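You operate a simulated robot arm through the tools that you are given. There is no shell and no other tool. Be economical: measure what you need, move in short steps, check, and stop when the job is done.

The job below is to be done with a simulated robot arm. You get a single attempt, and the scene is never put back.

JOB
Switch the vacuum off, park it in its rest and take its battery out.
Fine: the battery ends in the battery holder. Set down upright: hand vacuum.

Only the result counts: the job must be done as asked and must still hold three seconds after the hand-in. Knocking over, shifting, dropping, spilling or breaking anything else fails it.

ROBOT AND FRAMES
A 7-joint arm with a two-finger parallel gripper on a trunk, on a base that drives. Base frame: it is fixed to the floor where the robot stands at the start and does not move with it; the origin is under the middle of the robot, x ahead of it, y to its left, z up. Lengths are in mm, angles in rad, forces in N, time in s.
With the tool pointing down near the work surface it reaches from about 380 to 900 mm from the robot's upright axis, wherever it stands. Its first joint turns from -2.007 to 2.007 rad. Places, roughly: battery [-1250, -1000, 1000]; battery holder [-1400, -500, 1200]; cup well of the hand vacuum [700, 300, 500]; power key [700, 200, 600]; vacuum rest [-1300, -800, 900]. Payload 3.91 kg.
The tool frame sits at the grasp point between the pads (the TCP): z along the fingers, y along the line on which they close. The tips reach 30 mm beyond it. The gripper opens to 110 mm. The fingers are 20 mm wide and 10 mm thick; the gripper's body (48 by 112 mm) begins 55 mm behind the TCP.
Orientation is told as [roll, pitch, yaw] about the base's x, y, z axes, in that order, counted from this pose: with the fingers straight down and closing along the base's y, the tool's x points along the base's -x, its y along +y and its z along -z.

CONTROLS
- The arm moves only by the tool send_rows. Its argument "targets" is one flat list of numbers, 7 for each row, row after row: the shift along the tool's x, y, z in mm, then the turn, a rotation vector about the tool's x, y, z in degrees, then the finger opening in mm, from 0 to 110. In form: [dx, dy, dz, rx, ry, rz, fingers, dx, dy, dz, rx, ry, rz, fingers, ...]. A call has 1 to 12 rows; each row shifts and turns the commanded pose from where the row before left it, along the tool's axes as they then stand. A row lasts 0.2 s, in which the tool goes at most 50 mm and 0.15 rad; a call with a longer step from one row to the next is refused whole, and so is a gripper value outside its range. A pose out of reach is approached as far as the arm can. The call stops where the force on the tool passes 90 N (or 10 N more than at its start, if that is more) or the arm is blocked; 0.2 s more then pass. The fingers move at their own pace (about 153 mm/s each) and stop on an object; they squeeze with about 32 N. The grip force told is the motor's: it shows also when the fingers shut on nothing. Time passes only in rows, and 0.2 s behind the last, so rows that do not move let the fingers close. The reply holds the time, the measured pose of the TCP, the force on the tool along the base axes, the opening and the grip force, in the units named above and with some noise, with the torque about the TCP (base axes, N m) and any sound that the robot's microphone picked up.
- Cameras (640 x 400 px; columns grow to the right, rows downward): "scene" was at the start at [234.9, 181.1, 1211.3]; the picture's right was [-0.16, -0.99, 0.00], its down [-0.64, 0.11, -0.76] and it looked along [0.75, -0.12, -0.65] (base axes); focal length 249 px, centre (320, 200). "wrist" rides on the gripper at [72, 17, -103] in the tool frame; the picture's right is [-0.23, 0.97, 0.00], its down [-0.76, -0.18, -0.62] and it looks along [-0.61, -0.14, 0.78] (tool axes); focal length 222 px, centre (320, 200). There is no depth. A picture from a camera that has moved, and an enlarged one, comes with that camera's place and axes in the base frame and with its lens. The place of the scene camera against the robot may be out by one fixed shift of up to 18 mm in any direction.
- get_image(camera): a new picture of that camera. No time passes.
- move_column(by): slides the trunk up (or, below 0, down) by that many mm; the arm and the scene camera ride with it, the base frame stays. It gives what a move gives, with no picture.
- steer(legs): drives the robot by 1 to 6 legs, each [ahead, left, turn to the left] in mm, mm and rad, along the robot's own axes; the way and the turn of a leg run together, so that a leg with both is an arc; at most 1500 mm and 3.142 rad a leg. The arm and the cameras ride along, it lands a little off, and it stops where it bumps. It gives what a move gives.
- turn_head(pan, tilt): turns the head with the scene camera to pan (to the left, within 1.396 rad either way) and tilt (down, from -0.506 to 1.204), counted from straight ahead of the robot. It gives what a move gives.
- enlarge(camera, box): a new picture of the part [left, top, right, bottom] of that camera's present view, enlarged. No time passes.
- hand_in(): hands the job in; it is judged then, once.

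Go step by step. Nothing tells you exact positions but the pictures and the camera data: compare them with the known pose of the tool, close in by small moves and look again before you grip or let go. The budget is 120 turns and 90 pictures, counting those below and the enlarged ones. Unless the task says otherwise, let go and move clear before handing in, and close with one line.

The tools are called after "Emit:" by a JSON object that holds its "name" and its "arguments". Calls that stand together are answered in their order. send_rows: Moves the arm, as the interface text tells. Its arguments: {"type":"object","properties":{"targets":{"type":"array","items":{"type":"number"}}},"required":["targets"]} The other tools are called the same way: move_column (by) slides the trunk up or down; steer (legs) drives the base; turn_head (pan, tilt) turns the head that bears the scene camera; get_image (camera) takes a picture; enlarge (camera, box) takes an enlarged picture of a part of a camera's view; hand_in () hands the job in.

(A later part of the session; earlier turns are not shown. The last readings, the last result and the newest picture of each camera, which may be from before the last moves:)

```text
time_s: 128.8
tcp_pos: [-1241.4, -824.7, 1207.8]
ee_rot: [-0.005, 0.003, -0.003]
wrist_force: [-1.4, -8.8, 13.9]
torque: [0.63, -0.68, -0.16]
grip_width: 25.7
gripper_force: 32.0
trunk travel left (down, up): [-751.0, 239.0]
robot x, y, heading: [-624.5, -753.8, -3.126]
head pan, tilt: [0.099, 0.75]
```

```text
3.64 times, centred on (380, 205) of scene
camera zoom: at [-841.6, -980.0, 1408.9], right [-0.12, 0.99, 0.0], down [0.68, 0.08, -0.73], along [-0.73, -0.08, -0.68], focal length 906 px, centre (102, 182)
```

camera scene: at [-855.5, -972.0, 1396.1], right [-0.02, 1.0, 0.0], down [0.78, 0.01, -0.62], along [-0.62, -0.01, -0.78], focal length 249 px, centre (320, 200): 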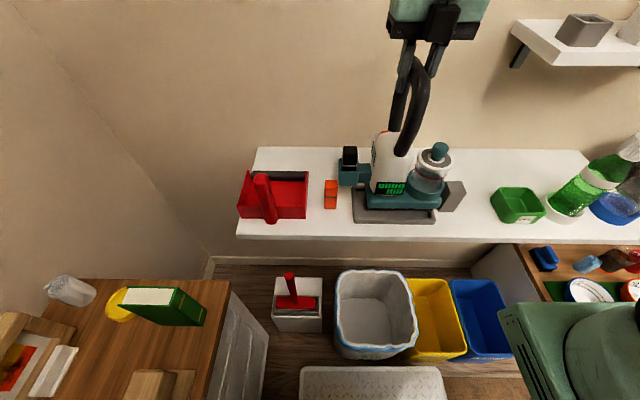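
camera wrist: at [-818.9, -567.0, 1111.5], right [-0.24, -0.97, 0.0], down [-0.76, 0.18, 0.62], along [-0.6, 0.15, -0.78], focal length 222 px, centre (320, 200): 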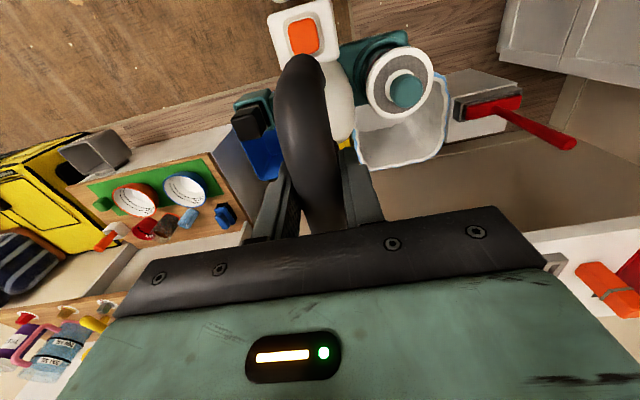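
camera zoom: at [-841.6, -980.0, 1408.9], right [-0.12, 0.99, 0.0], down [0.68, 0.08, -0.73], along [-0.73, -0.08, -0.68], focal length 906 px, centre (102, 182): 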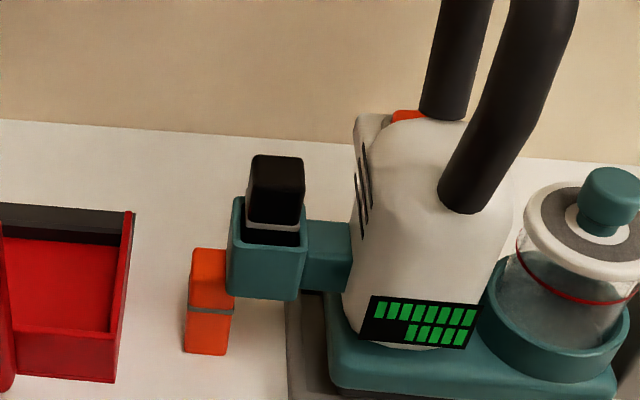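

Emit:
{"name": "move_column", "arguments": {"by": 5}}

Emit:
{"name": "send_rows", "arguments": {"targets": [0, -1.5, 0, 0, 0, 0, 0, 0, -1.5, 0, 0, 0, 0, 0, 0, 0, 0, 0, 0, 0, 0]}}

Emit:
{"name": "move_column", "arguments": {"by": -7}}

Emit:
{"name": "enlarge", "arguments": {"camera": "scene", "box": [330, 170, 470, 280]}}

```text
time_s: 129.3
tcp_pos: [-1241.3, -822.5, 1212.1]
ee_rot: [-0.003, -0.004, -0.003]
wrist_force: [-0.2, 0.0, -9.7]
torque: [-0.1, 0.03, -0.01]
grip_width: 25.8
gripper_force: 32.1
trunk travel left (down, up): [-756.0, 234.0]
robot x, y, heading: [-633.2, -753.3, -3.129]
head pan, tilt: [0.099, 0.75]
```

```text
time_s: 130.1
tcp_pos: [-1241.7, -825.3, 1211.6]
ee_rot: [-0.005, 0.001, -0.004]
wrist_force: [0.4, 0.1, -11.3]
torque: [-0.1, -0.01, -0.04]
grip_width: 26.0
gripper_force: 32.2
trunk travel left (down, up): [-756.0, 234.0]
robot x, y, heading: [-628.7, -750.6, -3.126]
head pan, tilt: [0.099, 0.75]
```

```text
time_s: 130.7
tcp_pos: [-1244.0, -826.8, 1206.9]
ee_rot: [-0.009, 0.007, -0.002]
wrist_force: [-4.4, -8.2, 27.5]
torque: [0.6, -0.2, -0.13]
grip_width: 25.9
gripper_force: 31.9
trunk travel left (down, up): [-749.0, 241.0]
robot x, y, heading: [-627.4, -753.3, -3.126]
head pan, tilt: [0.099, 0.75]
```

```text
3.64 times, centred on (400, 225) of scene
camera zoom: at [-841.4, -980.0, 1407.2], right [-0.12, 0.99, 0.0], down [0.68, 0.08, -0.73], along [-0.73, -0.08, -0.68], focal length 906 px, centre (29, 109)
```

zoom: 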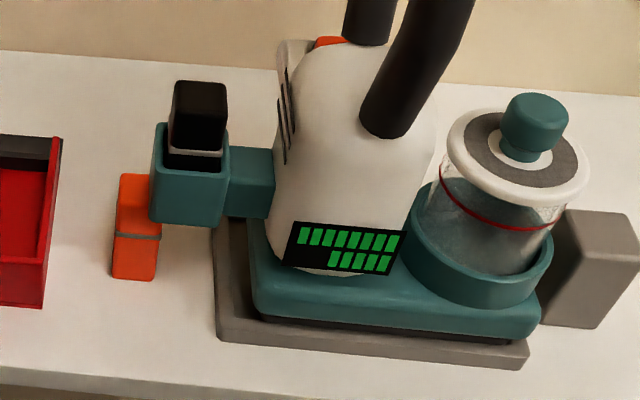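

The sole also overlaps the front rim by about 10 mm, so the right x is about −1253. I'll lift slightly, shift 11 mm toward the wall and try again.

Emit:
{"name": "move_column", "arguments": {"by": 7}}

Emit:
{"name": "steer", "arguments": {"legs": [[11, 0, 0]]}}

Emit:
{"name": "move_column", "arguments": {"by": -7}}

Emit:
{"name": "enlarge", "arguments": {"camera": "scene", "box": [330, 170, 470, 280]}}

```text
time_s: 131.2
tcp_pos: [-1242.1, -826.3, 1210.6]
ee_rot: [-0.005, -0.001, -0.004]
wrist_force: [-0.3, -1.0, -11.1]
torque: [-0.14, -0.01, -0.02]
grip_width: 26.0
gripper_force: 32.0
trunk travel left (down, up): [-756.0, 234.0]
robot x, y, heading: [-628.0, -755.0, -3.125]
head pan, tilt: [0.099, 0.75]
```

```text
time_s: 132.0
tcp_pos: [-1252.3, -825.7, 1211.9]
ee_rot: [-0.005, 0.0, -0.004]
wrist_force: [1.2, 0.1, -9.6]
torque: [-0.13, -0.01, 0.06]
grip_width: 25.8
gripper_force: 32.9
trunk travel left (down, up): [-756.0, 234.0]
robot x, y, heading: [-641.7, -750.2, -3.126]
head pan, tilt: [0.099, 0.75]
```

```text
time_s: 132.6
tcp_pos: [-1253.5, -825.4, 1204.6]
ee_rot: [-0.006, 0.002, -0.002]
wrist_force: [-0.2, 0.1, -9.9]
torque: [-0.12, 0.07, 0.0]
grip_width: 26.1
gripper_force: 31.8
trunk travel left (down, up): [-749.0, 241.0]
robot x, y, heading: [-640.9, -750.6, -3.129]
head pan, tilt: [0.099, 0.75]
```

```text
3.64 times, centred on (400, 225) of scene
camera zoom: at [-853.4, -979.6, 1406.4], right [-0.12, 0.99, 0.0], down [0.68, 0.08, -0.73], along [-0.73, -0.08, -0.68], focal length 906 px, centre (29, 109)
```

zoom: 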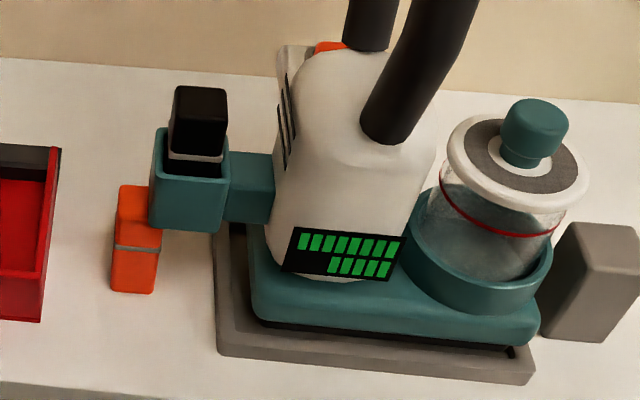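

It drops in freely now with no contact and without touching the orange block. I'll continue down in small steps.

Emit:
{"name": "move_column", "arguments": {"by": -4}}

Emit:
{"name": "enlarge", "arguments": {"camera": "scene", "box": [330, 170, 470, 280]}}

```text
time_s: 133.1
tcp_pos: [-1253.0, -825.5, 1201.9]
ee_rot: [-0.005, 0.0, -0.004]
wrist_force: [0.7, 0.5, -10.8]
torque: [-0.09, 0.02, -0.04]
grip_width: 25.8
gripper_force: 32.2
trunk travel left (down, up): [-745.0, 245.0]
robot x, y, heading: [-642.0, -750.3, -3.131]
head pan, tilt: [0.099, 0.75]
```

```text
3.64 times, centred on (400, 225) of scene
camera zoom: at [-853.4, -979.6, 1402.4], right [-0.12, 0.99, 0.0], down [0.68, 0.08, -0.73], along [-0.73, -0.08, -0.68], focal length 906 px, centre (29, 109)
```

zoom: 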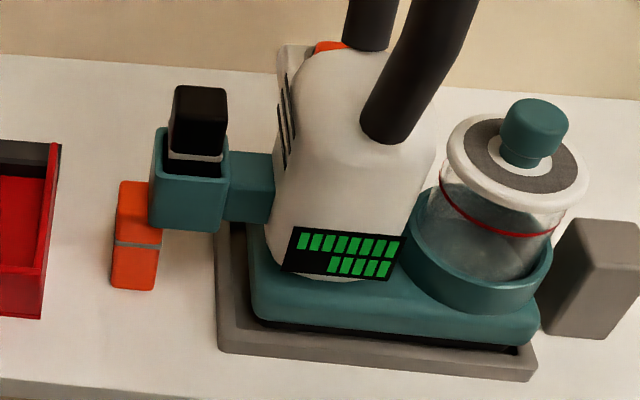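

Emit:
{"name": "move_column", "arguments": {"by": -4}}

Emit:
{"name": "move_column", "arguments": {"by": -2}}

Emit:
{"name": "enlarge", "arguments": {"camera": "scene", "box": [330, 170, 470, 280]}}

```text
time_s: 133.6
tcp_pos: [-1252.6, -826.4, 1199.1]
ee_rot: [-0.007, 0.006, -0.005]
wrist_force: [3.8, -3.7, 16.9]
torque: [0.41, -0.5, -0.32]
grip_width: 25.7
gripper_force: 32.2
trunk travel left (down, up): [-741.0, 249.0]
robot x, y, heading: [-645.4, -750.9, -3.129]
head pan, tilt: [0.099, 0.75]
```

```text
time_s: 134.1
tcp_pos: [-1252.1, -827.5, 1195.8]
ee_rot: [-0.006, 0.005, -0.002]
wrist_force: [1.7, -4.6, 28.3]
torque: [0.84, 0.27, -0.28]
grip_width: 26.2
gripper_force: 32.8
trunk travel left (down, up): [-739.0, 251.0]
robot x, y, heading: [-638.6, -754.2, -3.126]
head pan, tilt: [0.099, 0.75]
```

```text
3.64 times, centred on (400, 225) of scene
camera zoom: at [-851.9, -979.9, 1396.9], right [-0.12, 0.99, 0.0], down [0.68, 0.08, -0.73], along [-0.73, -0.08, -0.68], focal length 906 px, centre (29, 109)
```

zoom: 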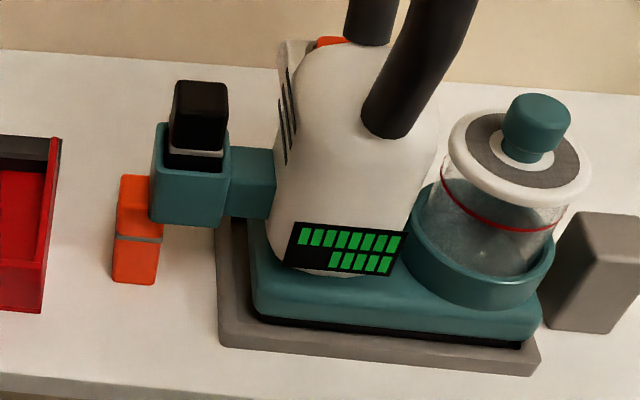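

The vacuum is seated on the tray floor. I'll ease the load, release, and move up clear.

Emit:
{"name": "move_column", "arguments": {"by": 2}}

Emit:
{"name": "send_rows", "arguments": {"targets": [0, 0, 0, 0, 0, 0, 35, 0, 0, 0, 0, 0, 0, 60, 0, 0, 0, 0, 0, 0, 60]}}

Emit:
{"name": "move_column", "arguments": {"by": 130}}

Emit:
{"name": "get_image", "arguments": {"camera": "scene"}}

```text
time_s: 134.7
tcp_pos: [-1251.9, -827.0, 1196.9]
ee_rot: [-0.004, 0.003, -0.002]
wrist_force: [-1.3, -5.3, 9.5]
torque: [-0.01, 0.93, 0.14]
grip_width: 25.9
gripper_force: 32.0
trunk travel left (down, up): [-741.0, 249.0]
robot x, y, heading: [-641.4, -753.5, -3.126]
head pan, tilt: [0.099, 0.75]
```

```text
time_s: 135.5
tcp_pos: [-1252.0, -826.4, 1197.4]
ee_rot: [-0.005, -0.001, -0.004]
wrist_force: [-0.1, 0.7, 0.0]
torque: [0.01, 0.01, 0.02]
grip_width: 60.0
gripper_force: 0.1
trunk travel left (down, up): [-741.0, 249.0]
robot x, y, heading: [-637.1, -756.1, -3.124]
head pan, tilt: [0.099, 0.75]
```

```text
time_s: 137.0
tcp_pos: [-1252.8, -825.4, 1327.3]
ee_rot: [-0.006, 0.003, -0.004]
wrist_force: [0.6, 0.1, 0.7]
torque: [-0.05, -0.02, 0.03]
grip_width: 60.1
gripper_force: 0.2
trunk travel left (down, up): [-871.0, 119.0]
robot x, y, heading: [-642.2, -752.3, -3.129]
head pan, tilt: [0.099, 0.75]
```

```text
25 pictures are left
camera scene: at [-853.1, -979.6, 1528.5], right [-0.12, 0.99, 0.0], down [0.68, 0.08, -0.73], along [-0.73, -0.08, -0.68], focal length 249 px, centre (320, 200)
```

scene: 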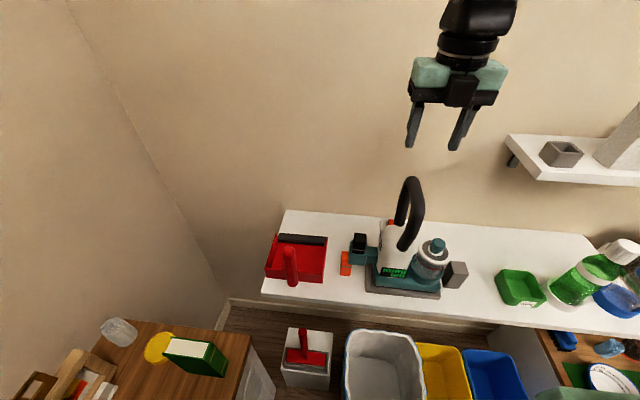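

The vacuum is parked upright. Now for the battery: I'll turn the gripper back to its comfortable yaw and take a close look.

Emit:
{"name": "send_rows", "arguments": {"targets": [0, 0, 0, 0, 0, 8.5, 60, 0, 0, 0, 0, 0, 8.5, 60, 0, 0, 0, 0, 0, 8.5, 60, 0, 0, 0, 0, 0, 8.5, 60, 0, 0, 0, 0, 0, 8.5, 60, 0, 0, 0, 0, 0, 8.5, 60, 0, 0, 0, 0, 0, 8.5, 60, 0, 0, 0, 0, 0, 8.5, 60, 0, 0, 0, 0, 0, 8.5, 60, 0, 0, 0, 0, 0, 8.5, 60, 0, 0, 0, 0, 0, 8.5, 60, 0, 0, 0, 0, 0, 8.5, 60]}}

Emit:
{"name": "send_rows", "arguments": {"targets": [0, 0, 0, 0, 0, 8.5, 60, 0, 0, 0, 0, 0, 8.5, 60, 0, 0, 0, 0, 0, 8.5, 60, 0, 0, 0, 0, 0, 8.5, 60, 0, 0, 0, 0, 0, 8.5, 60, 0, 0, 0, 0, 0, 8.5, 60, 0, 0, 0, 0, 0, 8.5, 60, 0, 0, 0, 0, 0, 8.5, 60, 0, 0, 0, 0, 0, 8.5, 60, 0, 0, 0, 0, 0, 1, 60, 0, 0, 0, 0, 0, 0, 60]}}

Emit:
{"name": "get_image", "arguments": {"camera": "wrist"}}

Emit:
{"name": "enlarge", "arguments": {"camera": "scene", "box": [500, 110, 640, 200]}}

```text
time_s: 139.6
tcp_pos: [-1252.5, -825.5, 1326.7]
ee_rot: [0.0, -0.006, -1.785]
wrist_force: [0.0, 0.3, -0.3]
torque: [-0.02, 0.01, 0.01]
grip_width: 59.8
gripper_force: 0.0
trunk travel left (down, up): [-871.0, 119.0]
robot x, y, heading: [-641.0, -753.4, -3.125]
head pan, tilt: [0.099, 0.75]
```

```text
time_s: 142.0
tcp_pos: [-1251.7, -827.4, 1327.0]
ee_rot: [0.006, -0.001, -3.135]
wrist_force: [-0.6, -0.1, 0.4]
torque: [-0.02, -0.01, -0.04]
grip_width: 60.0
gripper_force: 0.1
trunk travel left (down, up): [-871.0, 119.0]
robot x, y, heading: [-641.8, -754.6, -3.126]
head pan, tilt: [0.099, 0.75]
```

```text
24 pictures are left
camera wrist: at [-1180.7, -842.0, 1429.0], right [-0.22, -0.97, 0.01], down [-0.76, 0.18, 0.62], along [-0.61, 0.13, -0.78], focal length 222 px, centre (320, 200)
```

wrist: 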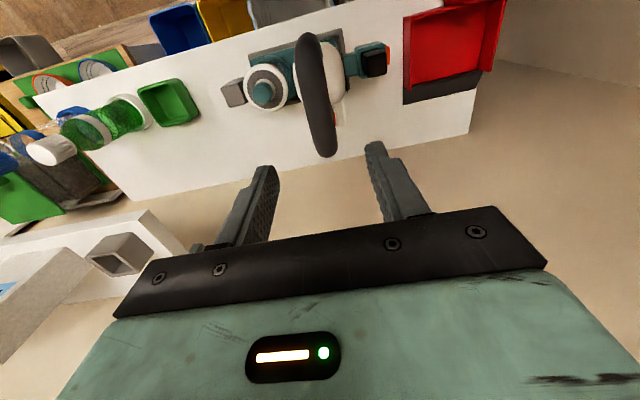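

```text
4.44 times, centred on (570, 155) of scene
camera zoom: at [-853.0, -979.6, 1528.5], right [-0.12, 0.99, 0.0], down [0.68, 0.08, -0.73], along [-0.73, -0.08, -0.68], focal length 1107 px, centre (-791, 400)
```

zoom: 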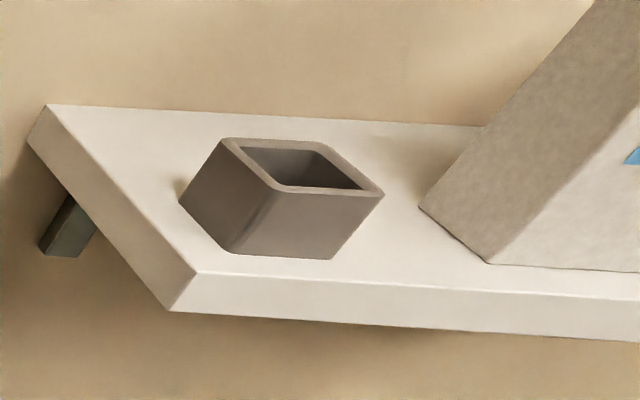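

The battery is at about (−1245, −917) and the holder opening at about (−1343, −558, 1257). I'll move over the battery and look closer.

Emit:
{"name": "send_rows", "arguments": {"targets": [2, 30, 0, 0, 0, 0, 60, 2, 30, 0, 0, 0, 0, 60, 2, 30, 0, 0, 0, 0, 60, 0, 0, 40, 0, 0, 0, 60, 0, 0, 40, 0, 0, 0, 60, 0, 0, 40, 0, 0, 0, 60, 0, 0, 40, 0, 0, 0, 60, 0, 0, 0, 0, 0, 0, 60]}}

Emit:
{"name": "get_image", "arguments": {"camera": "wrist"}}

Emit:
{"name": "enlarge", "arguments": {"camera": "scene", "box": [300, 130, 460, 290]}}

```text
time_s: 143.8
tcp_pos: [-1172.1, -880.7, 1227.5]
ee_rot: [0.004, -0.002, -3.136]
wrist_force: [-0.1, 0.9, 0.1]
torque: [0.01, 0.01, 0.01]
grip_width: 59.9
gripper_force: 0.1
out of reach, approached as far as the arm can: row 1, 2, 3, 4, 5, 6, 7
trunk travel left (down, up): [-871.0, 119.0]
robot x, y, heading: [-637.7, -754.1, -3.125]
head pan, tilt: [0.099, 0.75]
```

```text
22 pictures are left
camera wrist: at [-1099.7, -896.8, 1328.3], right [-0.22, -0.98, 0.01], down [-0.76, 0.18, 0.62], along [-0.61, 0.13, -0.78], focal length 222 px, centre (320, 200)
```

wrist: 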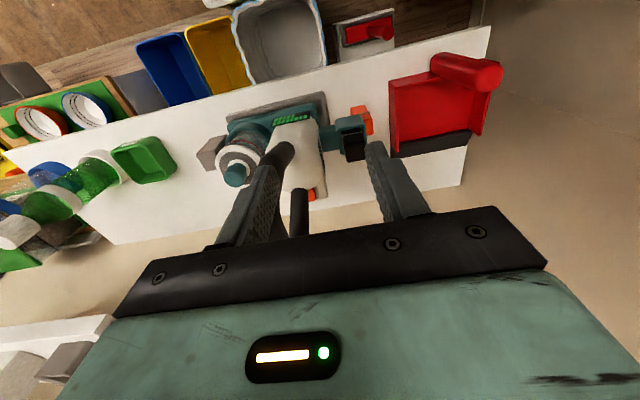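

```text
2.50 times, centred on (380, 210) of scene
camera zoom: at [-853.0, -979.6, 1528.5], right [-0.12, 0.99, 0.0], down [0.68, 0.08, -0.73], along [-0.73, -0.08, -0.68], focal length 622 px, centre (170, 175)
```

zoom: 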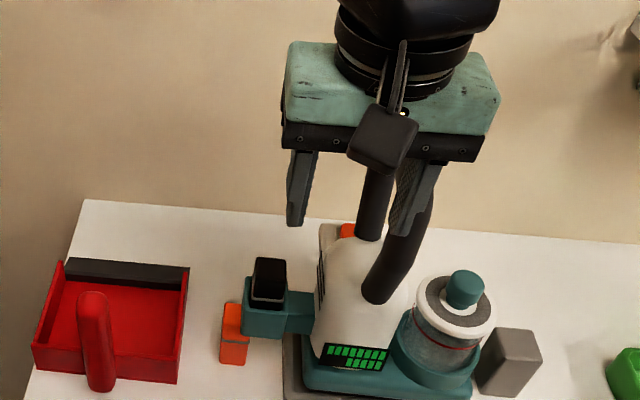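

The arm posture has drifted near its limits. I'll lift, retract to a neutral pose, then extend again.

Emit:
{"name": "send_rows", "arguments": {"targets": [5, 0, -40, 0, 0, 0, 60, 20, 0, -40, 0, 0, 0, 60, 30, -20, -20, 0, 0, 0, 60, 30, -30, 0, 0, 0, 0, 60, 10, -40, 0, 0, 0, 0, 60, 0, -40, 0, 0, 0, 0, 60, 0, 0, 0, 0, 0, 0, 60]}}

Emit:
{"name": "send_rows", "arguments": {"targets": [0, 0, 40, 0, 0, 0, 60, 0, 0, 40, 0, 0, 0, 60, 0, 0, 40, 0, 0, 0, 60, 0, 0, 40, 0, 0, 0, 60, 0, 0, 0, 0, 0, 0, 60]}}

```text
time_s: 145.4
tcp_pos: [-1077.0, -748.0, 1326.9]
ee_rot: [0.006, -0.002, -3.135]
wrist_force: [-0.2, -0.5, 0.6]
torque: [-0.01, -0.01, -0.01]
grip_width: 59.7
gripper_force: 0.1
trunk travel left (down, up): [-871.0, 119.0]
robot x, y, heading: [-638.1, -750.0, -3.127]
head pan, tilt: [0.099, 0.75]
```

```text
time_s: 146.6
tcp_pos: [-1100.4, -762.9, 1176.8]
ee_rot: [0.005, 0.0, -3.134]
wrist_force: [-0.4, 0.9, 0.9]
torque: [-0.03, -0.03, 0.02]
grip_width: 60.0
gripper_force: 0.2
out of reach, approached as far as the arm can: row 3, 4
trunk travel left (down, up): [-871.0, 119.0]
robot x, y, heading: [-639.7, -753.8, -3.124]
head pan, tilt: [0.099, 0.75]
```

Emit:
{"name": "turn_head", "arguments": {"pan": -0.7, "tilt": 0.4}}

Emit:
{"name": "get_image", "arguments": {"camera": "scene"}}

```text
time_s: 147.8
tcp_pos: [-1100.3, -762.9, 1176.9]
ee_rot: [0.003, 0.001, -3.136]
wrist_force: [0.0, 0.3, 0.0]
torque: [-0.01, 0.02, -0.02]
grip_width: 60.0
gripper_force: 0.1
trunk travel left (down, up): [-871.0, 119.0]
robot x, y, heading: [-643.8, -751.8, -3.133]
head pan, tilt: [-0.7, 0.4]
```

```text
20 pictures are left
camera scene: at [-842.6, -911.6, 1559.6], right [0.63, 0.78, 0.0], down [0.3, -0.25, -0.92], along [-0.71, 0.58, -0.39], focal length 249 px, centre (320, 200)
```

scene: 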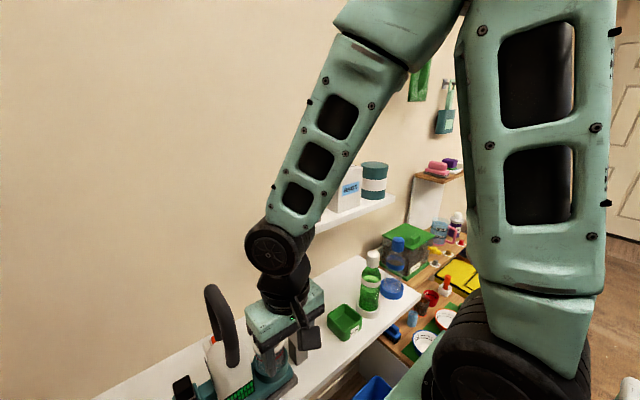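

The shoulder sits on my right and the elbow is folded. I'll back off and exercise the arm through its comfortable region to unwind it.

Emit:
{"name": "steer", "arguments": {"legs": [[-200, 0, 0]]}}

Emit:
{"name": "send_rows", "arguments": {"targets": [0, -40, -30, 0, 0, 0, 60, 0, -40, -30, 0, 0, 0, 60, 0, -40, -30, 0, 0, 0, 60, -30, -30, 0, 0, 0, 0, 60, -40, 0, 0, 0, 0, 0, 60, -40, 0, 0, 0, 0, 0, 60, -40, 0, 0, 0, 0, 0, 60, -40, 0, 0, 0, 0, 0, 60, -40, 0, 0, 0, 0, 0, 60, 0, 0, 0, 0, 0, 0, 60]}}

Emit:
{"name": "send_rows", "arguments": {"targets": [0, 40, 0, 0, 0, 0, 60, 0, 40, 0, 0, 0, 0, 60, 0, 40, 0, 0, 0, 0, 60, 0, 40, 0, 0, 0, 0, 60, 0, 40, 0, 0, 0, 0, 60, 0, 40, 0, 0, 0, 0, 60, 0, 40, 0, 0, 0, 0, 60, 0, 0, 0, 0, 0, 0, 60]}}

```text
time_s: 149.3
tcp_pos: [-903.5, -760.7, 1177.1]
ee_rot: [0.003, -0.001, -3.137]
wrist_force: [-0.7, -0.7, 0.0]
torque: [0.01, 0.0, 0.04]
grip_width: 59.8
gripper_force: 0.0
trunk travel left (down, up): [-871.0, 119.0]
robot x, y, heading: [-447.3, -753.2, -3.122]
head pan, tilt: [-0.7, 0.4]
```

```text
time_s: 151.6
tcp_pos: [-1139.3, -613.0, 1267.9]
ee_rot: [0.004, 0.001, -3.136]
wrist_force: [-0.2, -0.4, 0.4]
torque: [0.02, -0.01, 0.02]
grip_width: 60.2
gripper_force: 0.2
out of reach, approached as far as the arm can: row 1
trunk travel left (down, up): [-871.0, 119.0]
robot x, y, heading: [-443.8, -747.2, -3.126]
head pan, tilt: [-0.7, 0.4]
```

```text
time_s: 153.3
tcp_pos: [-1137.3, -891.7, 1268.5]
ee_rot: [0.005, 0.002, -3.136]
wrist_force: [-0.3, -0.8, -0.6]
torque: [-0.02, 0.01, -0.01]
grip_width: 59.9
gripper_force: 0.0
trunk travel left (down, up): [-871.0, 119.0]
robot x, y, heading: [-441.4, -749.2, -3.126]
head pan, tilt: [-0.7, 0.4]
```

Unwound: the arm works better stretched. I'll drive slightly forward so the gripper hovers near the battery, and look.

Emit:
{"name": "steer", "arguments": {"legs": [[60, 22, 0]]}}

Emit:
{"name": "send_rows", "arguments": {"targets": [-8, 0, 30, 0, 0, 0, 60, -8, 0, 30, 0, 0, 0, 60, -4, 0, 30, 0, 0, 0, 60, 0, 0, 0, 0, 0, 0, 60]}}

Emit:
{"name": "enlarge", "arguments": {"camera": "wrist", "box": [220, 40, 460, 230]}}

```text
time_s: 154.3
tcp_pos: [-1196.1, -915.4, 1270.5]
ee_rot: [0.005, 0.0, -3.136]
wrist_force: [0.0, 0.6, 0.7]
torque: [-0.02, 0.02, 0.01]
grip_width: 60.0
gripper_force: 0.1
trunk travel left (down, up): [-871.0, 119.0]
robot x, y, heading: [-503.7, -774.5, -3.128]
head pan, tilt: [-0.7, 0.4]
```

```text
time_s: 155.3
tcp_pos: [-1216.6, -914.7, 1179.3]
ee_rot: [0.006, 0.0, -3.134]
wrist_force: [0.5, 0.2, 0.1]
torque: [0.0, 0.0, 0.02]
grip_width: 59.9
gripper_force: 0.0
trunk travel left (down, up): [-871.0, 119.0]
robot x, y, heading: [-505.5, -770.0, -3.124]
head pan, tilt: [-0.7, 0.4]
```

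```text
2.11 times, centred on (340, 135) of wrist
camera zoom: at [-1144.7, -931.1, 1281.6], right [-0.22, -0.97, 0.0], down [-0.76, 0.18, 0.62], along [-0.61, 0.14, -0.78], focal length 468 px, centre (278, 337)
```

zoom: 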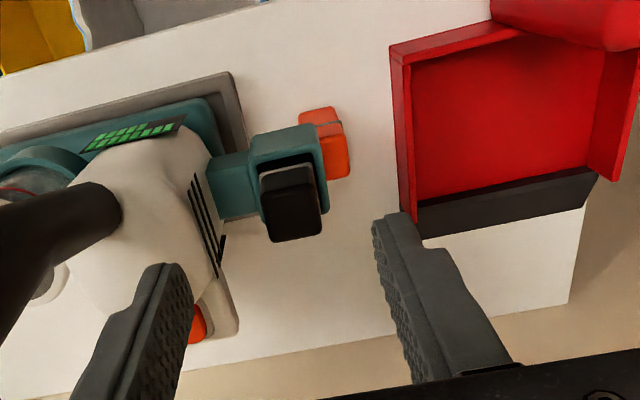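

Emit:
{"name": "send_rows", "arguments": {"targets": [-15, 1.5, 30, 0, 0, 0, 52, -14.5, 1.5, 30, 0, 0, 0, 52, 0, 0, 34, 0, 0, 0, 52, 0, 0, 0, 0, 0, 0, 52]}}

Emit:
{"name": "enlarge", "arguments": {"camera": "wrist", "box": [220, 60, 460, 250]}}

Emit:
{"name": "turn_head", "arguments": {"pan": 0.1, "tilt": 0.7}}

Emit:
{"name": "enlarge", "arguments": {"camera": "scene", "box": [270, 110, 430, 230]}}

```text
time_s: 156.3
tcp_pos: [-1246.1, -920.1, 1085.5]
ee_rot: [0.004, -0.001, -3.136]
wrist_force: [0.2, 0.2, -0.7]
torque: [0.0, 0.0, -0.01]
grip_width: 52.0
gripper_force: 0.0
trunk travel left (down, up): [-871.0, 119.0]
robot x, y, heading: [-503.1, -771.6, -3.129]
head pan, tilt: [-0.7, 0.4]
```

```text
2.11 times, centred on (340, 155) of wrist
camera zoom: at [-1175.0, -935.3, 1187.0], right [-0.22, -0.97, 0.0], down [-0.76, 0.18, 0.62], along [-0.61, 0.14, -0.78], focal length 468 px, centre (278, 295)
```

zoom: 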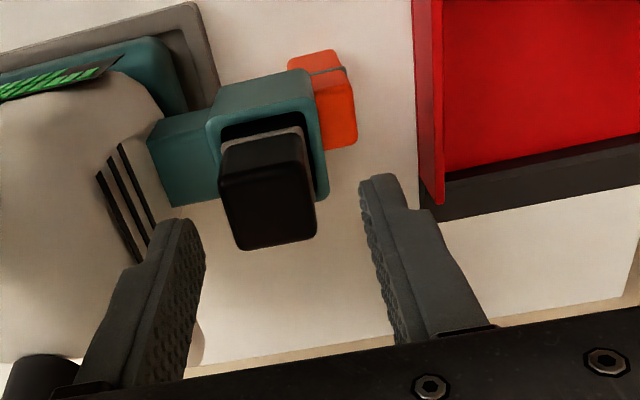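

```text
time_s: 157.5
tcp_pos: [-1246.4, -919.7, 1085.6]
ee_rot: [0.003, 0.0, -3.135]
wrist_force: [-1.0, -0.5, 0.4]
torque: [-0.01, -0.05, 0.0]
grip_width: 52.1
gripper_force: 0.0
trunk travel left (down, up): [-871.0, 119.0]
robot x, y, heading: [-501.6, -772.8, -3.128]
head pan, tilt: [0.099, 0.7]
```

```text
3.33 times, centred on (350, 170) of scene
camera zoom: at [-718.3, -999.2, 1532.8], right [-0.11, 0.99, 0.0], down [0.64, 0.07, -0.77], along [-0.76, -0.09, -0.64], focal length 830 px, centre (220, 300)
```

zoom: 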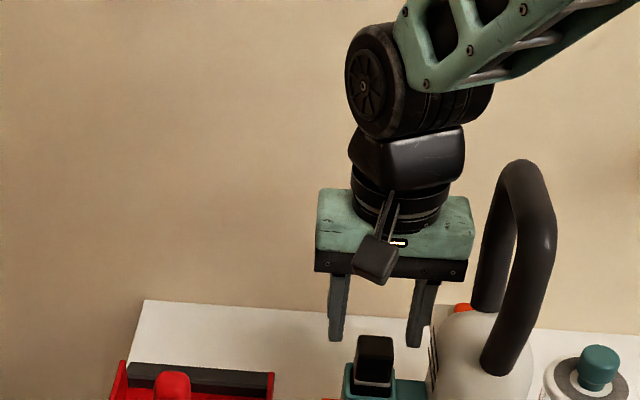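

Emit:
{"name": "send_rows", "arguments": {"targets": [0, -1.5, 20, 0, 0, 0, 52, 0, -1.5, 22, 0, 0, 0, 52, 0, 0, 0, 0, 0, 0, 52]}}

Emit:
{"name": "enlarge", "arguments": {"camera": "wrist", "box": [220, 60, 460, 250]}}

Emit:
{"name": "enlarge", "arguments": {"camera": "scene", "box": [300, 150, 430, 250]}}

```text
time_s: 158.3
tcp_pos: [-1246.8, -917.8, 1044.3]
ee_rot: [0.006, -0.001, -3.135]
wrist_force: [1.0, 0.1, 0.5]
torque: [0.0, 0.03, 0.02]
grip_width: 52.0
gripper_force: 0.2
trunk travel left (down, up): [-871.0, 119.0]
robot x, y, heading: [-503.5, -773.7, -3.126]
head pan, tilt: [0.099, 0.7]
```

```text
2.11 times, centred on (340, 155) of wrist
camera zoom: at [-1174.8, -932.9, 1145.7], right [-0.22, -0.97, 0.0], down [-0.76, 0.18, 0.62], along [-0.61, 0.14, -0.78], focal length 468 px, centre (278, 295)
```

zoom: 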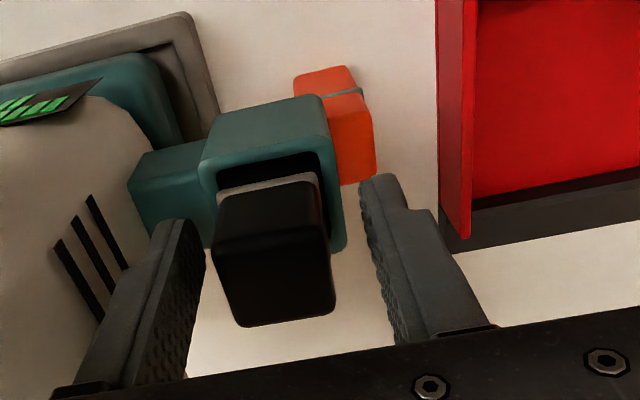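

```text
4.00 times, centred on (365, 200) of scene
camera zoom: at [-718.3, -999.3, 1532.8], right [-0.11, 0.99, 0.0], down [0.64, 0.07, -0.76], along [-0.76, -0.09, -0.64], focal length 996 px, centre (140, 200)
```

zoom: 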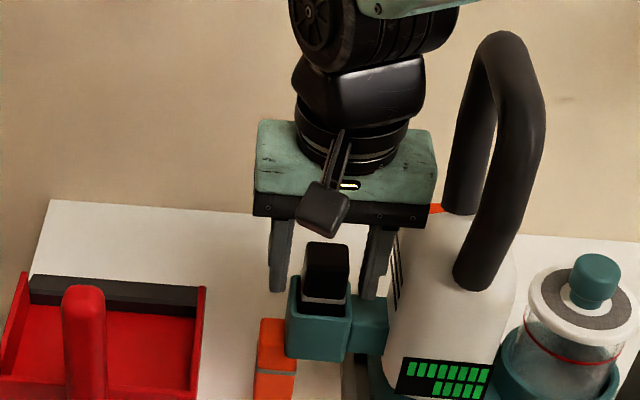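

The fingers straddle the battery. I'll close on it and pull up gently.

Emit:
{"name": "send_rows", "arguments": {"targets": [0, 0, 0, 0, 0, 0, 30, 0, 0, 0, 0, 0, 0, 0, 0, 0, 0, 0, 0, 0, 0, 0, 0, 0, 0, 0, 0, 0]}}

Emit:
{"name": "send_rows", "arguments": {"targets": [0, 0, -4, 0, 0, 0, 0, 0, 0, -4, 0, 0, 0, 0, 0, 0, -4, 0, 0, 0, 0, 0, 0, 0, 0, 0, 0, 0]}}

Emit:
{"name": "enlarge", "arguments": {"camera": "scene", "box": [300, 150, 430, 250]}}

```text
time_s: 159.3
tcp_pos: [-1247.8, -916.5, 1044.1]
ee_rot: [0.004, 0.002, -3.138]
wrist_force: [0.1, 2.6, 0.8]
torque: [0.08, 0.05, -0.23]
grip_width: 29.8
gripper_force: 31.7
trunk travel left (down, up): [-871.0, 119.0]
robot x, y, heading: [-502.3, -773.8, -3.128]
head pan, tilt: [0.099, 0.7]
```

```text
time_s: 160.3
tcp_pos: [-1245.4, -916.6, 1055.9]
ee_rot: [0.006, 0.001, -3.137]
wrist_force: [0.2, 0.2, -0.5]
torque: [0.0, 0.02, -0.01]
grip_width: 29.5
gripper_force: 31.8
trunk travel left (down, up): [-871.0, 119.0]
robot x, y, heading: [-503.5, -772.3, -3.128]
head pan, tilt: [0.099, 0.7]
```

```text
4.00 times, centred on (365, 200) of scene
camera zoom: at [-718.3, -999.4, 1532.8], right [-0.11, 0.99, 0.0], down [0.64, 0.07, -0.76], along [-0.76, -0.09, -0.64], focal length 996 px, centre (140, 200)
```

zoom: 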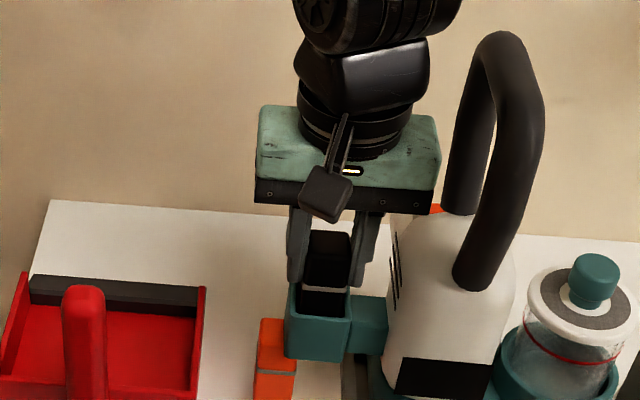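

The charge bars went dark and the battery lifts freely, so this is the one. I'll raise it clear, then turn the gripper 90° so it stays narrow beside the BAGS box on the upper shelf.

Emit:
{"name": "move_column", "arguments": {"by": 119}}

Emit:
{"name": "send_rows", "arguments": {"targets": [0, 0, -40, 0, 0, 0, 0, 0, 0, -45, 0, 0, 0, 0, 0, 0, -45, 0, 0, 0, 0, 0, 0, -45, 0, 0, 0, 0, 0, 0, 0, 0, 0, 0, 0]}}

Emit:
{"name": "steer", "arguments": {"legs": [[-100, -200, 0]]}}

Emit:
{"name": "send_rows", "arguments": {"targets": [0, 0, 0, 0, 0, 8.2, 0, 0, 0, 0, 0, 0, 8.2, 0, 0, 0, 0, 0, 0, 8.2, 0, 0, 0, 0, 0, 0, 8.2, 0, 0, 0, 0, 0, 0, 8.2, 0, 0, 0, 0, 0, 0, 8.2, 0, 0, 0, 0, 0, 0, 8.2, 0, 0, 0, 0, 0, 0, 8.2, 0, 0, 0, 0, 0, 0, 8.2, 0, 0, 0, 0, 0, 0, 8.2, 0, 0, 0, 0, 0, 0, 8.3, 0, 0, 0, 0, 0, 0, 0, 0]}}

```text
time_s: 161.8
tcp_pos: [-1245.9, -917.1, 1173.9]
ee_rot: [0.004, 0.001, -3.136]
wrist_force: [0.0, -0.5, -0.2]
torque: [-0.01, 0.02, 0.02]
grip_width: 29.6
gripper_force: 32.4
trunk travel left (down, up): [-990.0, 0.0]
robot x, y, heading: [-506.9, -771.6, -3.124]
head pan, tilt: [0.099, 0.7]
```

```text
time_s: 163.0
tcp_pos: [-1245.8, -915.3, 1350.8]
ee_rot: [0.002, 0.0, -3.136]
wrist_force: [-0.2, -0.4, -1.1]
torque: [-0.04, -0.01, -0.01]
grip_width: 29.9
gripper_force: 32.4
trunk travel left (down, up): [-990.0, 0.0]
robot x, y, heading: [-507.6, -771.8, -3.13]
head pan, tilt: [0.099, 0.7]
```

```text
time_s: 164.7
tcp_pos: [-1148.9, -711.2, 1350.7]
ee_rot: [0.004, 0.0, -3.14]
wrist_force: [0.3, 0.1, -1.3]
torque: [0.01, -0.01, 0.01]
grip_width: 29.4
gripper_force: 32.2
trunk travel left (down, up): [-990.0, 0.0]
robot x, y, heading: [-407.0, -569.5, -3.132]
head pan, tilt: [0.099, 0.7]
```

```text
time_s: 167.3
tcp_pos: [-1150.4, -710.1, 1350.4]
ee_rot: [-0.001, 0.003, 1.566]
wrist_force: [-0.6, 0.3, -1.1]
torque: [0.01, 0.02, 0.0]
grip_width: 29.3
gripper_force: 31.9
trunk travel left (down, up): [-990.0, 0.0]
robot x, y, heading: [-409.4, -570.1, -3.133]
head pan, tilt: [0.099, 0.7]
```

I'll drive closer to the upper shelf and find the holder in both cameras.

Emit:
{"name": "steer", "arguments": {"legs": [[150, 0, 0]]}}

Emit:
{"name": "send_rows", "arguments": {"targets": [-20, 15, -30, 0, 0, 0, 0, -20, 15, 0, 0, 0, 0, 0, -20, 10, 0, 0, 0, 0, 0, 0, 0, 0, 0, 0, 0, 0]}}

Emit:
{"name": "turn_head", "arguments": {"pan": -0.2, "tilt": 0.45}}

Emit:
{"name": "get_image", "arguments": {"camera": "scene"}}

Emit:
{"name": "get_image", "arguments": {"camera": "wrist"}}

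```text
time_s: 168.6
tcp_pos: [-1297.1, -711.6, 1350.2]
ee_rot: [0.001, 0.004, 1.566]
wrist_force: [-0.5, 0.3, -0.5]
torque: [0.01, 0.03, -0.03]
grip_width: 29.5
gripper_force: 32.5
trunk travel left (down, up): [-990.0, 0.0]
robot x, y, heading: [-552.9, -572.7, -3.129]
head pan, tilt: [0.099, 0.7]
```

```text
time_s: 169.6
tcp_pos: [-1338.3, -652.8, 1380.2]
ee_rot: [0.0, 0.005, 1.57]
wrist_force: [0.3, -0.7, -1.0]
torque: [0.0, 0.0, 0.0]
grip_width: 29.5
gripper_force: 31.9
trunk travel left (down, up): [-990.0, 0.0]
robot x, y, heading: [-555.8, -573.0, -3.123]
head pan, tilt: [0.099, 0.7]
```

```text
time_s: 170.4
tcp_pos: [-1337.8, -651.1, 1380.1]
ee_rot: [-0.002, 0.002, 1.569]
wrist_force: [-0.2, 0.1, -0.5]
torque: [0.0, -0.02, 0.01]
grip_width: 29.5
gripper_force: 32.1
trunk travel left (down, up): [-990.0, 0.0]
robot x, y, heading: [-555.7, -571.1, -3.129]
head pan, tilt: [-0.201, 0.45]
```

```text
13 pictures are left
camera scene: at [-776.3, -770.9, 1673.9], right [0.19, 0.98, 0.0], down [0.43, -0.08, -0.9], along [-0.88, 0.17, -0.44], focal length 249 px, centre (320, 200)
```

scene: 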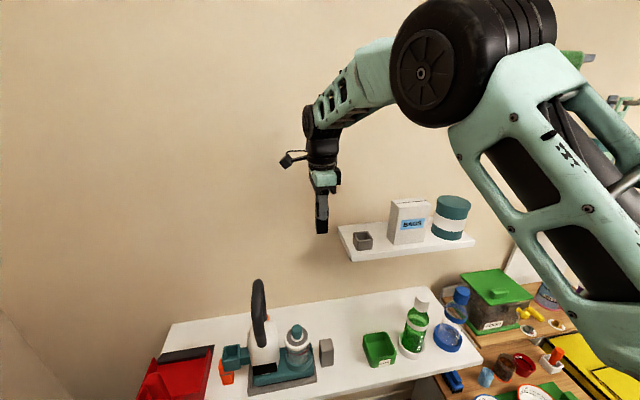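

```text
12 pictures are left
camera wrist: at [-1355.3, -723.6, 1481.8], right [-0.97, 0.23, 0.0], down [0.18, 0.76, 0.62], along [0.14, 0.6, -0.78], focal length 222 px, centre (320, 200)
```

wrist: 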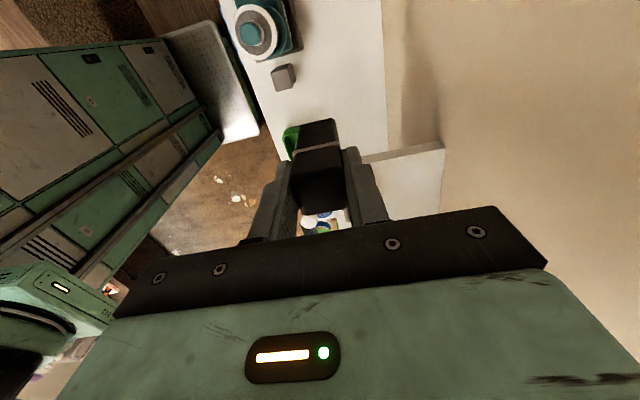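

Emit:
{"name": "enlarge", "arguments": {"camera": "scene", "box": [290, 150, 430, 270]}}

```text
3.33 times, centred on (360, 210) of scene
camera zoom: at [-776.3, -770.9, 1673.9], right [0.19, 0.98, 0.0], down [0.43, -0.08, -0.9], along [-0.88, 0.17, -0.44], focal length 830 px, centre (187, 167)
```

zoom: 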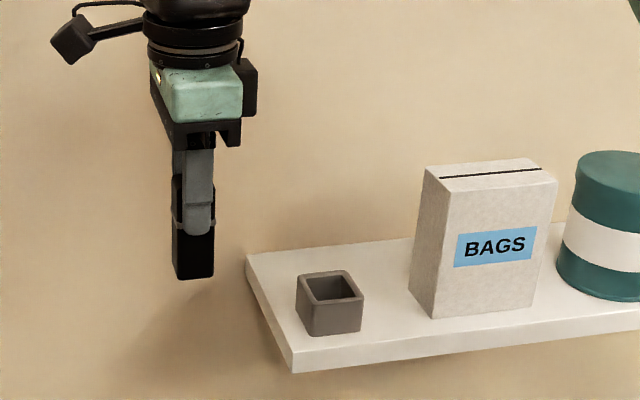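

Emit:
{"name": "send_rows", "arguments": {"targets": [-28, 3, 0, 0, 0, 0, 0, -28, 3, 0, 0, 0, 0, 0, -28, 3, 0, 0, 0, 0, 0, -30, 0, 0, 0, 0, 0, 0, 0, 0, 0, 0, 0, 0, 0]}}

Emit:
{"name": "enlarge", "arguments": {"camera": "scene", "box": [300, 150, 420, 270]}}

```text
time_s: 171.6
tcp_pos: [-1346.1, -538.1, 1380.1]
ee_rot: [-0.001, 0.006, 1.568]
wrist_force: [-0.3, 0.2, -0.6]
torque: [-0.02, 0.0, -0.07]
grip_width: 29.6
gripper_force: 31.9
trunk travel left (down, up): [-990.0, 0.0]
robot x, y, heading: [-556.6, -570.9, -3.131]
head pan, tilt: [-0.201, 0.45]
```

```text
3.33 times, centred on (360, 210) of scene
camera zoom: at [-776.3, -770.6, 1674.0], right [0.19, 0.98, 0.0], down [0.43, -0.08, -0.9], along [-0.88, 0.17, -0.44], focal length 830 px, centre (187, 167)
```

zoom: 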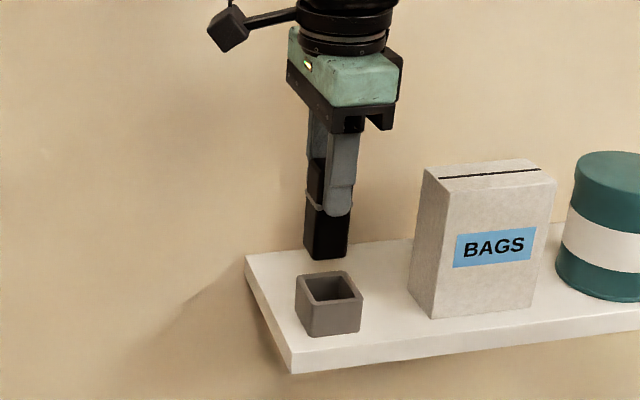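

Emit:
{"name": "send_rows", "arguments": {"targets": [-6.5, 5.5, 14, 0, 0, 0, 0, -6.5, 5.5, 14, 0, 0, 0, 0, 0, 0, 0, 0, 0, 0, 0]}}

Emit:
{"name": "enlarge", "arguments": {"camera": "scene", "box": [330, 190, 400, 260]}}

```text
time_s: 172.4
tcp_pos: [-1357.2, -524.5, 1351.7]
ee_rot: [0.0, 0.007, 1.567]
wrist_force: [-0.2, 0.2, -1.7]
torque: [0.02, -0.02, -0.04]
grip_width: 29.4
gripper_force: 31.9
trunk travel left (down, up): [-990.0, 0.0]
robot x, y, heading: [-556.7, -573.2, -3.133]
head pan, tilt: [-0.201, 0.45]
```

```text
5.71 times, centred on (365, 225) of scene
camera zoom: at [-776.4, -770.8, 1673.9], right [0.19, 0.98, 0.0], down [0.43, -0.08, -0.9], along [-0.88, 0.17, -0.44], focal length 1423 px, centre (63, 57)
```

zoom: 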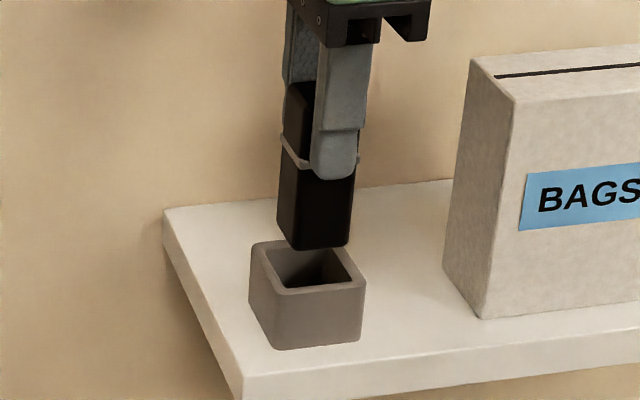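

Emit:
{"name": "send_rows", "arguments": {"targets": [0, 0, 5, 0, 0, 0, 0, 0, 0, 5, 0, 0, 0, 0, 0, 0, 0, 0, 0, 0, 0]}}

Emit:
{"name": "enlarge", "arguments": {"camera": "scene", "box": [340, 210, 390, 260]}}

```text
time_s: 173.2
tcp_pos: [-1357.6, -525.2, 1339.9]
ee_rot: [-0.002, 0.004, 1.568]
wrist_force: [-0.2, -0.3, -0.8]
torque: [0.02, -0.03, -0.02]
grip_width: 29.7
gripper_force: 32.1
trunk travel left (down, up): [-990.0, 0.0]
robot x, y, heading: [-553.7, -577.3, -3.131]
head pan, tilt: [-0.201, 0.45]
```

```text
8.00 times, centred on (365, 235) of scene
camera zoom: at [-776.3, -770.9, 1673.9], right [0.19, 0.98, 0.0], down [0.43, -0.08, -0.9], along [-0.88, 0.17, -0.44], focal length 1992 px, centre (-40, -80)
```

zoom: 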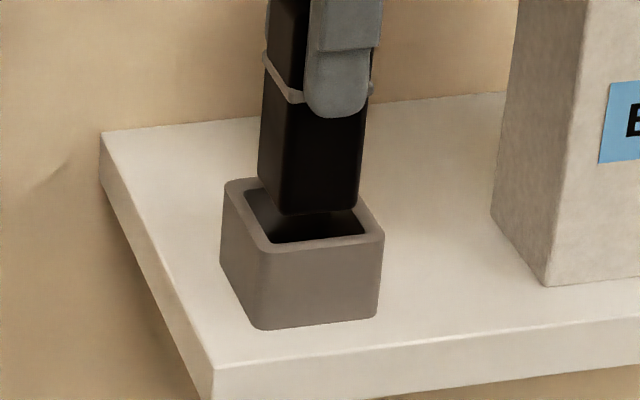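

The y alignment looks right. I'll lower carefully to feel for the rim height.

Emit:
{"name": "send_rows", "arguments": {"targets": [0, 0, 2, 0, 0, 0, 0, 0, 0, 2, 0, 0, 0, 0, 0, 0, 2, 0, 0, 0, 0, 0, 0, 0, 0, 0, 0, 0]}}

Emit:
{"name": "enlarge", "arguments": {"camera": "scene", "box": [340, 210, 390, 260]}}

```text
time_s: 174.2
tcp_pos: [-1358.4, -524.9, 1336.0]
ee_rot: [-0.003, 0.001, 1.566]
wrist_force: [0.4, 0.0, -1.0]
torque: [0.02, -0.01, 0.01]
grip_width: 29.5
gripper_force: 31.5
trunk travel left (down, up): [-990.0, 0.0]
robot x, y, heading: [-556.7, -574.1, -3.13]
head pan, tilt: [-0.201, 0.45]
```

```text
8.00 times, centred on (365, 235) of scene
camera zoom: at [-776.3, -770.9, 1674.0], right [0.19, 0.98, 0.0], down [0.43, -0.08, -0.9], along [-0.88, 0.17, -0.44], focal length 1992 px, centre (-40, -80)
```

zoom: 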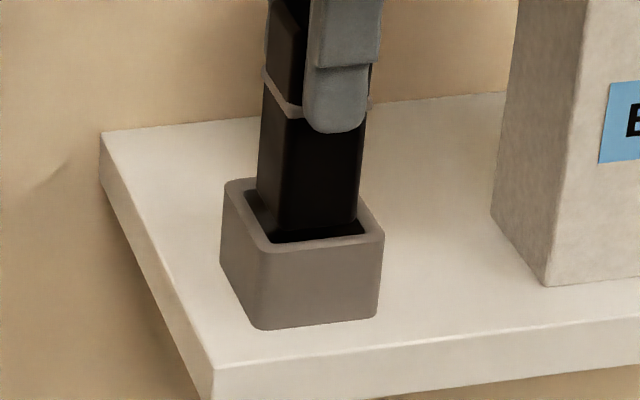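

Emit:
{"name": "send_rows", "arguments": {"targets": [0, 0, 2, 0, 0, 0, 0, 0, 0, 2, 0, 0, 0, 0, 0, 0, 0, 0, 0, 0, 0]}}

Emit:
{"name": "send_rows", "arguments": {"targets": [0, 0, 2, 0, 0, 0, 0, 0, 0, 2, 0, 0, 0, 0, 0, 0, 0, 0, 0, 0, 0]}}

Emit:
{"name": "enlarge", "arguments": {"camera": "scene", "box": [340, 210, 390, 260]}}

```text
time_s: 175.0
tcp_pos: [-1357.6, -524.7, 1331.7]
ee_rot: [0.001, 0.005, 1.568]
wrist_force: [-0.7, -0.8, 3.8]
torque: [0.11, -0.04, 0.02]
grip_width: 29.6
gripper_force: 32.0
trunk travel left (down, up): [-990.0, 0.0]
robot x, y, heading: [-559.4, -571.9, -3.129]
head pan, tilt: [-0.201, 0.45]
```

```text
time_s: 175.8
tcp_pos: [-1357.7, -525.2, 1329.3]
ee_rot: [0.004, 0.006, 1.565]
wrist_force: [-4.0, -0.5, 28.3]
torque: [0.0, -0.11, 0.04]
grip_width: 29.7
gripper_force: 32.1
trunk travel left (down, up): [-990.0, 0.0]
robot x, y, heading: [-556.9, -575.0, -3.135]
head pan, tilt: [-0.201, 0.45]
```

```text
8.00 times, centred on (365, 235) of scene
camera zoom: at [-775.0, -771.0, 1674.4], right [0.19, 0.98, 0.0], down [0.43, -0.08, -0.9], along [-0.88, 0.17, -0.43], focal length 1992 px, centre (-40, -80)
```

zoom: 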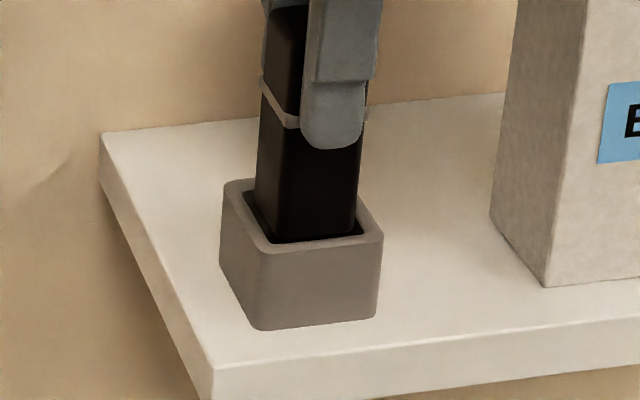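

Contact is on the holder's front rim. I'll lift a few mm, shift 1.5 mm toward the wall and 0.8 mm right, and lower again.

Emit:
{"name": "send_rows", "arguments": {"targets": [0, 0, -5, 0, 0, 0, 0, -0.8, 1.7, 0, 0, 0, 0, 0, 0, 0, 2.5, 0, 0, 0, 0, 0, 0, 2, 0, 0, 0, 0, 0, 0, 2, 0, 0, 0, 0, 0, 0, 0, 0, 0, 0, 0]}}

```text
time_s: 177.2
tcp_pos: [-1357.8, -524.3, 1327.6]
ee_rot: [0.004, 0.006, 1.566]
wrist_force: [2.4, -0.9, 27.7]
torque: [0.0, -0.57, 0.03]
grip_width: 29.7
gripper_force: 32.2
trunk travel left (down, up): [-990.0, 0.0]
robot x, y, heading: [-555.0, -568.3, -3.131]
head pan, tilt: [-0.201, 0.45]
```

Emit:
{"name": "send_rows", "arguments": {"targets": [0, 0, -5, 0, 0, 0, 0, 0, 2, 0, 0, 0, 0, 0, 0, 0, 0, 0, 0, 0, 0, 0, 0, 2, 0, 0, 0, 0, 0, 0, 2, 0, 0, 0, 0, 0, 0, 1, 0, 0, 0, 0, 0, 0, 0, 0, 0, 0, 0]}}

Emit:
{"name": "enlarge", "arguments": {"camera": "scene", "box": [340, 210, 390, 260]}}

```text
time_s: 178.8
tcp_pos: [-1361.0, -525.6, 1324.5]
ee_rot: [-0.001, 0.004, 1.567]
wrist_force: [-0.6, 0.0, -0.2]
torque: [-0.01, 0.02, -0.01]
grip_width: 29.2
gripper_force: 31.7
trunk travel left (down, up): [-990.0, 0.0]
robot x, y, heading: [-553.2, -573.5, -3.133]
head pan, tilt: [-0.201, 0.45]
```

```text
8.00 times, centred on (365, 235) of scene
camera zoom: at [-776.3, -770.9, 1674.0], right [0.19, 0.98, 0.0], down [0.43, -0.08, -0.9], along [-0.88, 0.17, -0.44], focal length 1992 px, centre (-40, -80)
```

zoom: 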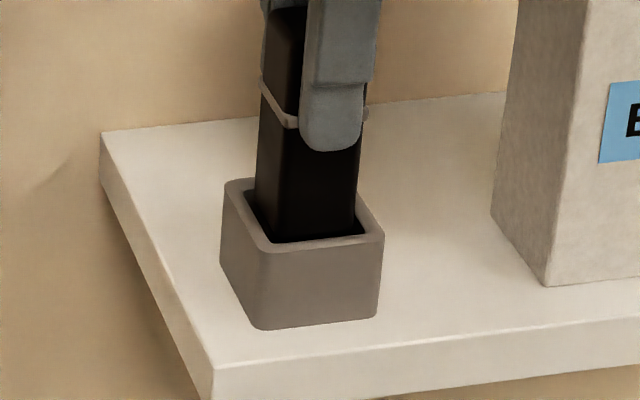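

It is entering with no contact now. I'll keep lowering in small steps.

Emit:
{"name": "send_rows", "arguments": {"targets": [0, 0, 3, 0, 0, 0, 0, 0, 0, 3, 0, 0, 0, 0, 0, 0, 3, 0, 0, 0, 0, 0, 0, 0, 0, 0, 0, 0]}}

Emit:
{"name": "send_rows", "arguments": {"targets": [0, 0, 3, 0, 0, 0, 0, 0, 0, 3, 0, 0, 0, 0, 0, 0, 3, 0, 0, 0, 0, 0, 0, 0, 0, 0, 0, 0]}}

```text
time_s: 179.8
tcp_pos: [-1361.2, -524.0, 1315.9]
ee_rot: [-0.001, 0.005, 1.568]
wrist_force: [0.2, -0.2, -1.3]
torque: [0.01, 0.04, -0.04]
grip_width: 29.4
gripper_force: 31.6
trunk travel left (down, up): [-990.0, 0.0]
robot x, y, heading: [-555.5, -570.5, -3.13]
head pan, tilt: [-0.201, 0.45]
```

```text
time_s: 180.8
tcp_pos: [-1361.1, -525.2, 1307.7]
ee_rot: [0.0, 0.005, 1.567]
wrist_force: [0.3, 0.4, -0.9]
torque: [0.01, -0.01, 0.01]
grip_width: 29.6
gripper_force: 32.0
trunk travel left (down, up): [-990.0, 0.0]
robot x, y, heading: [-557.7, -572.7, -3.125]
head pan, tilt: [-0.201, 0.45]
```

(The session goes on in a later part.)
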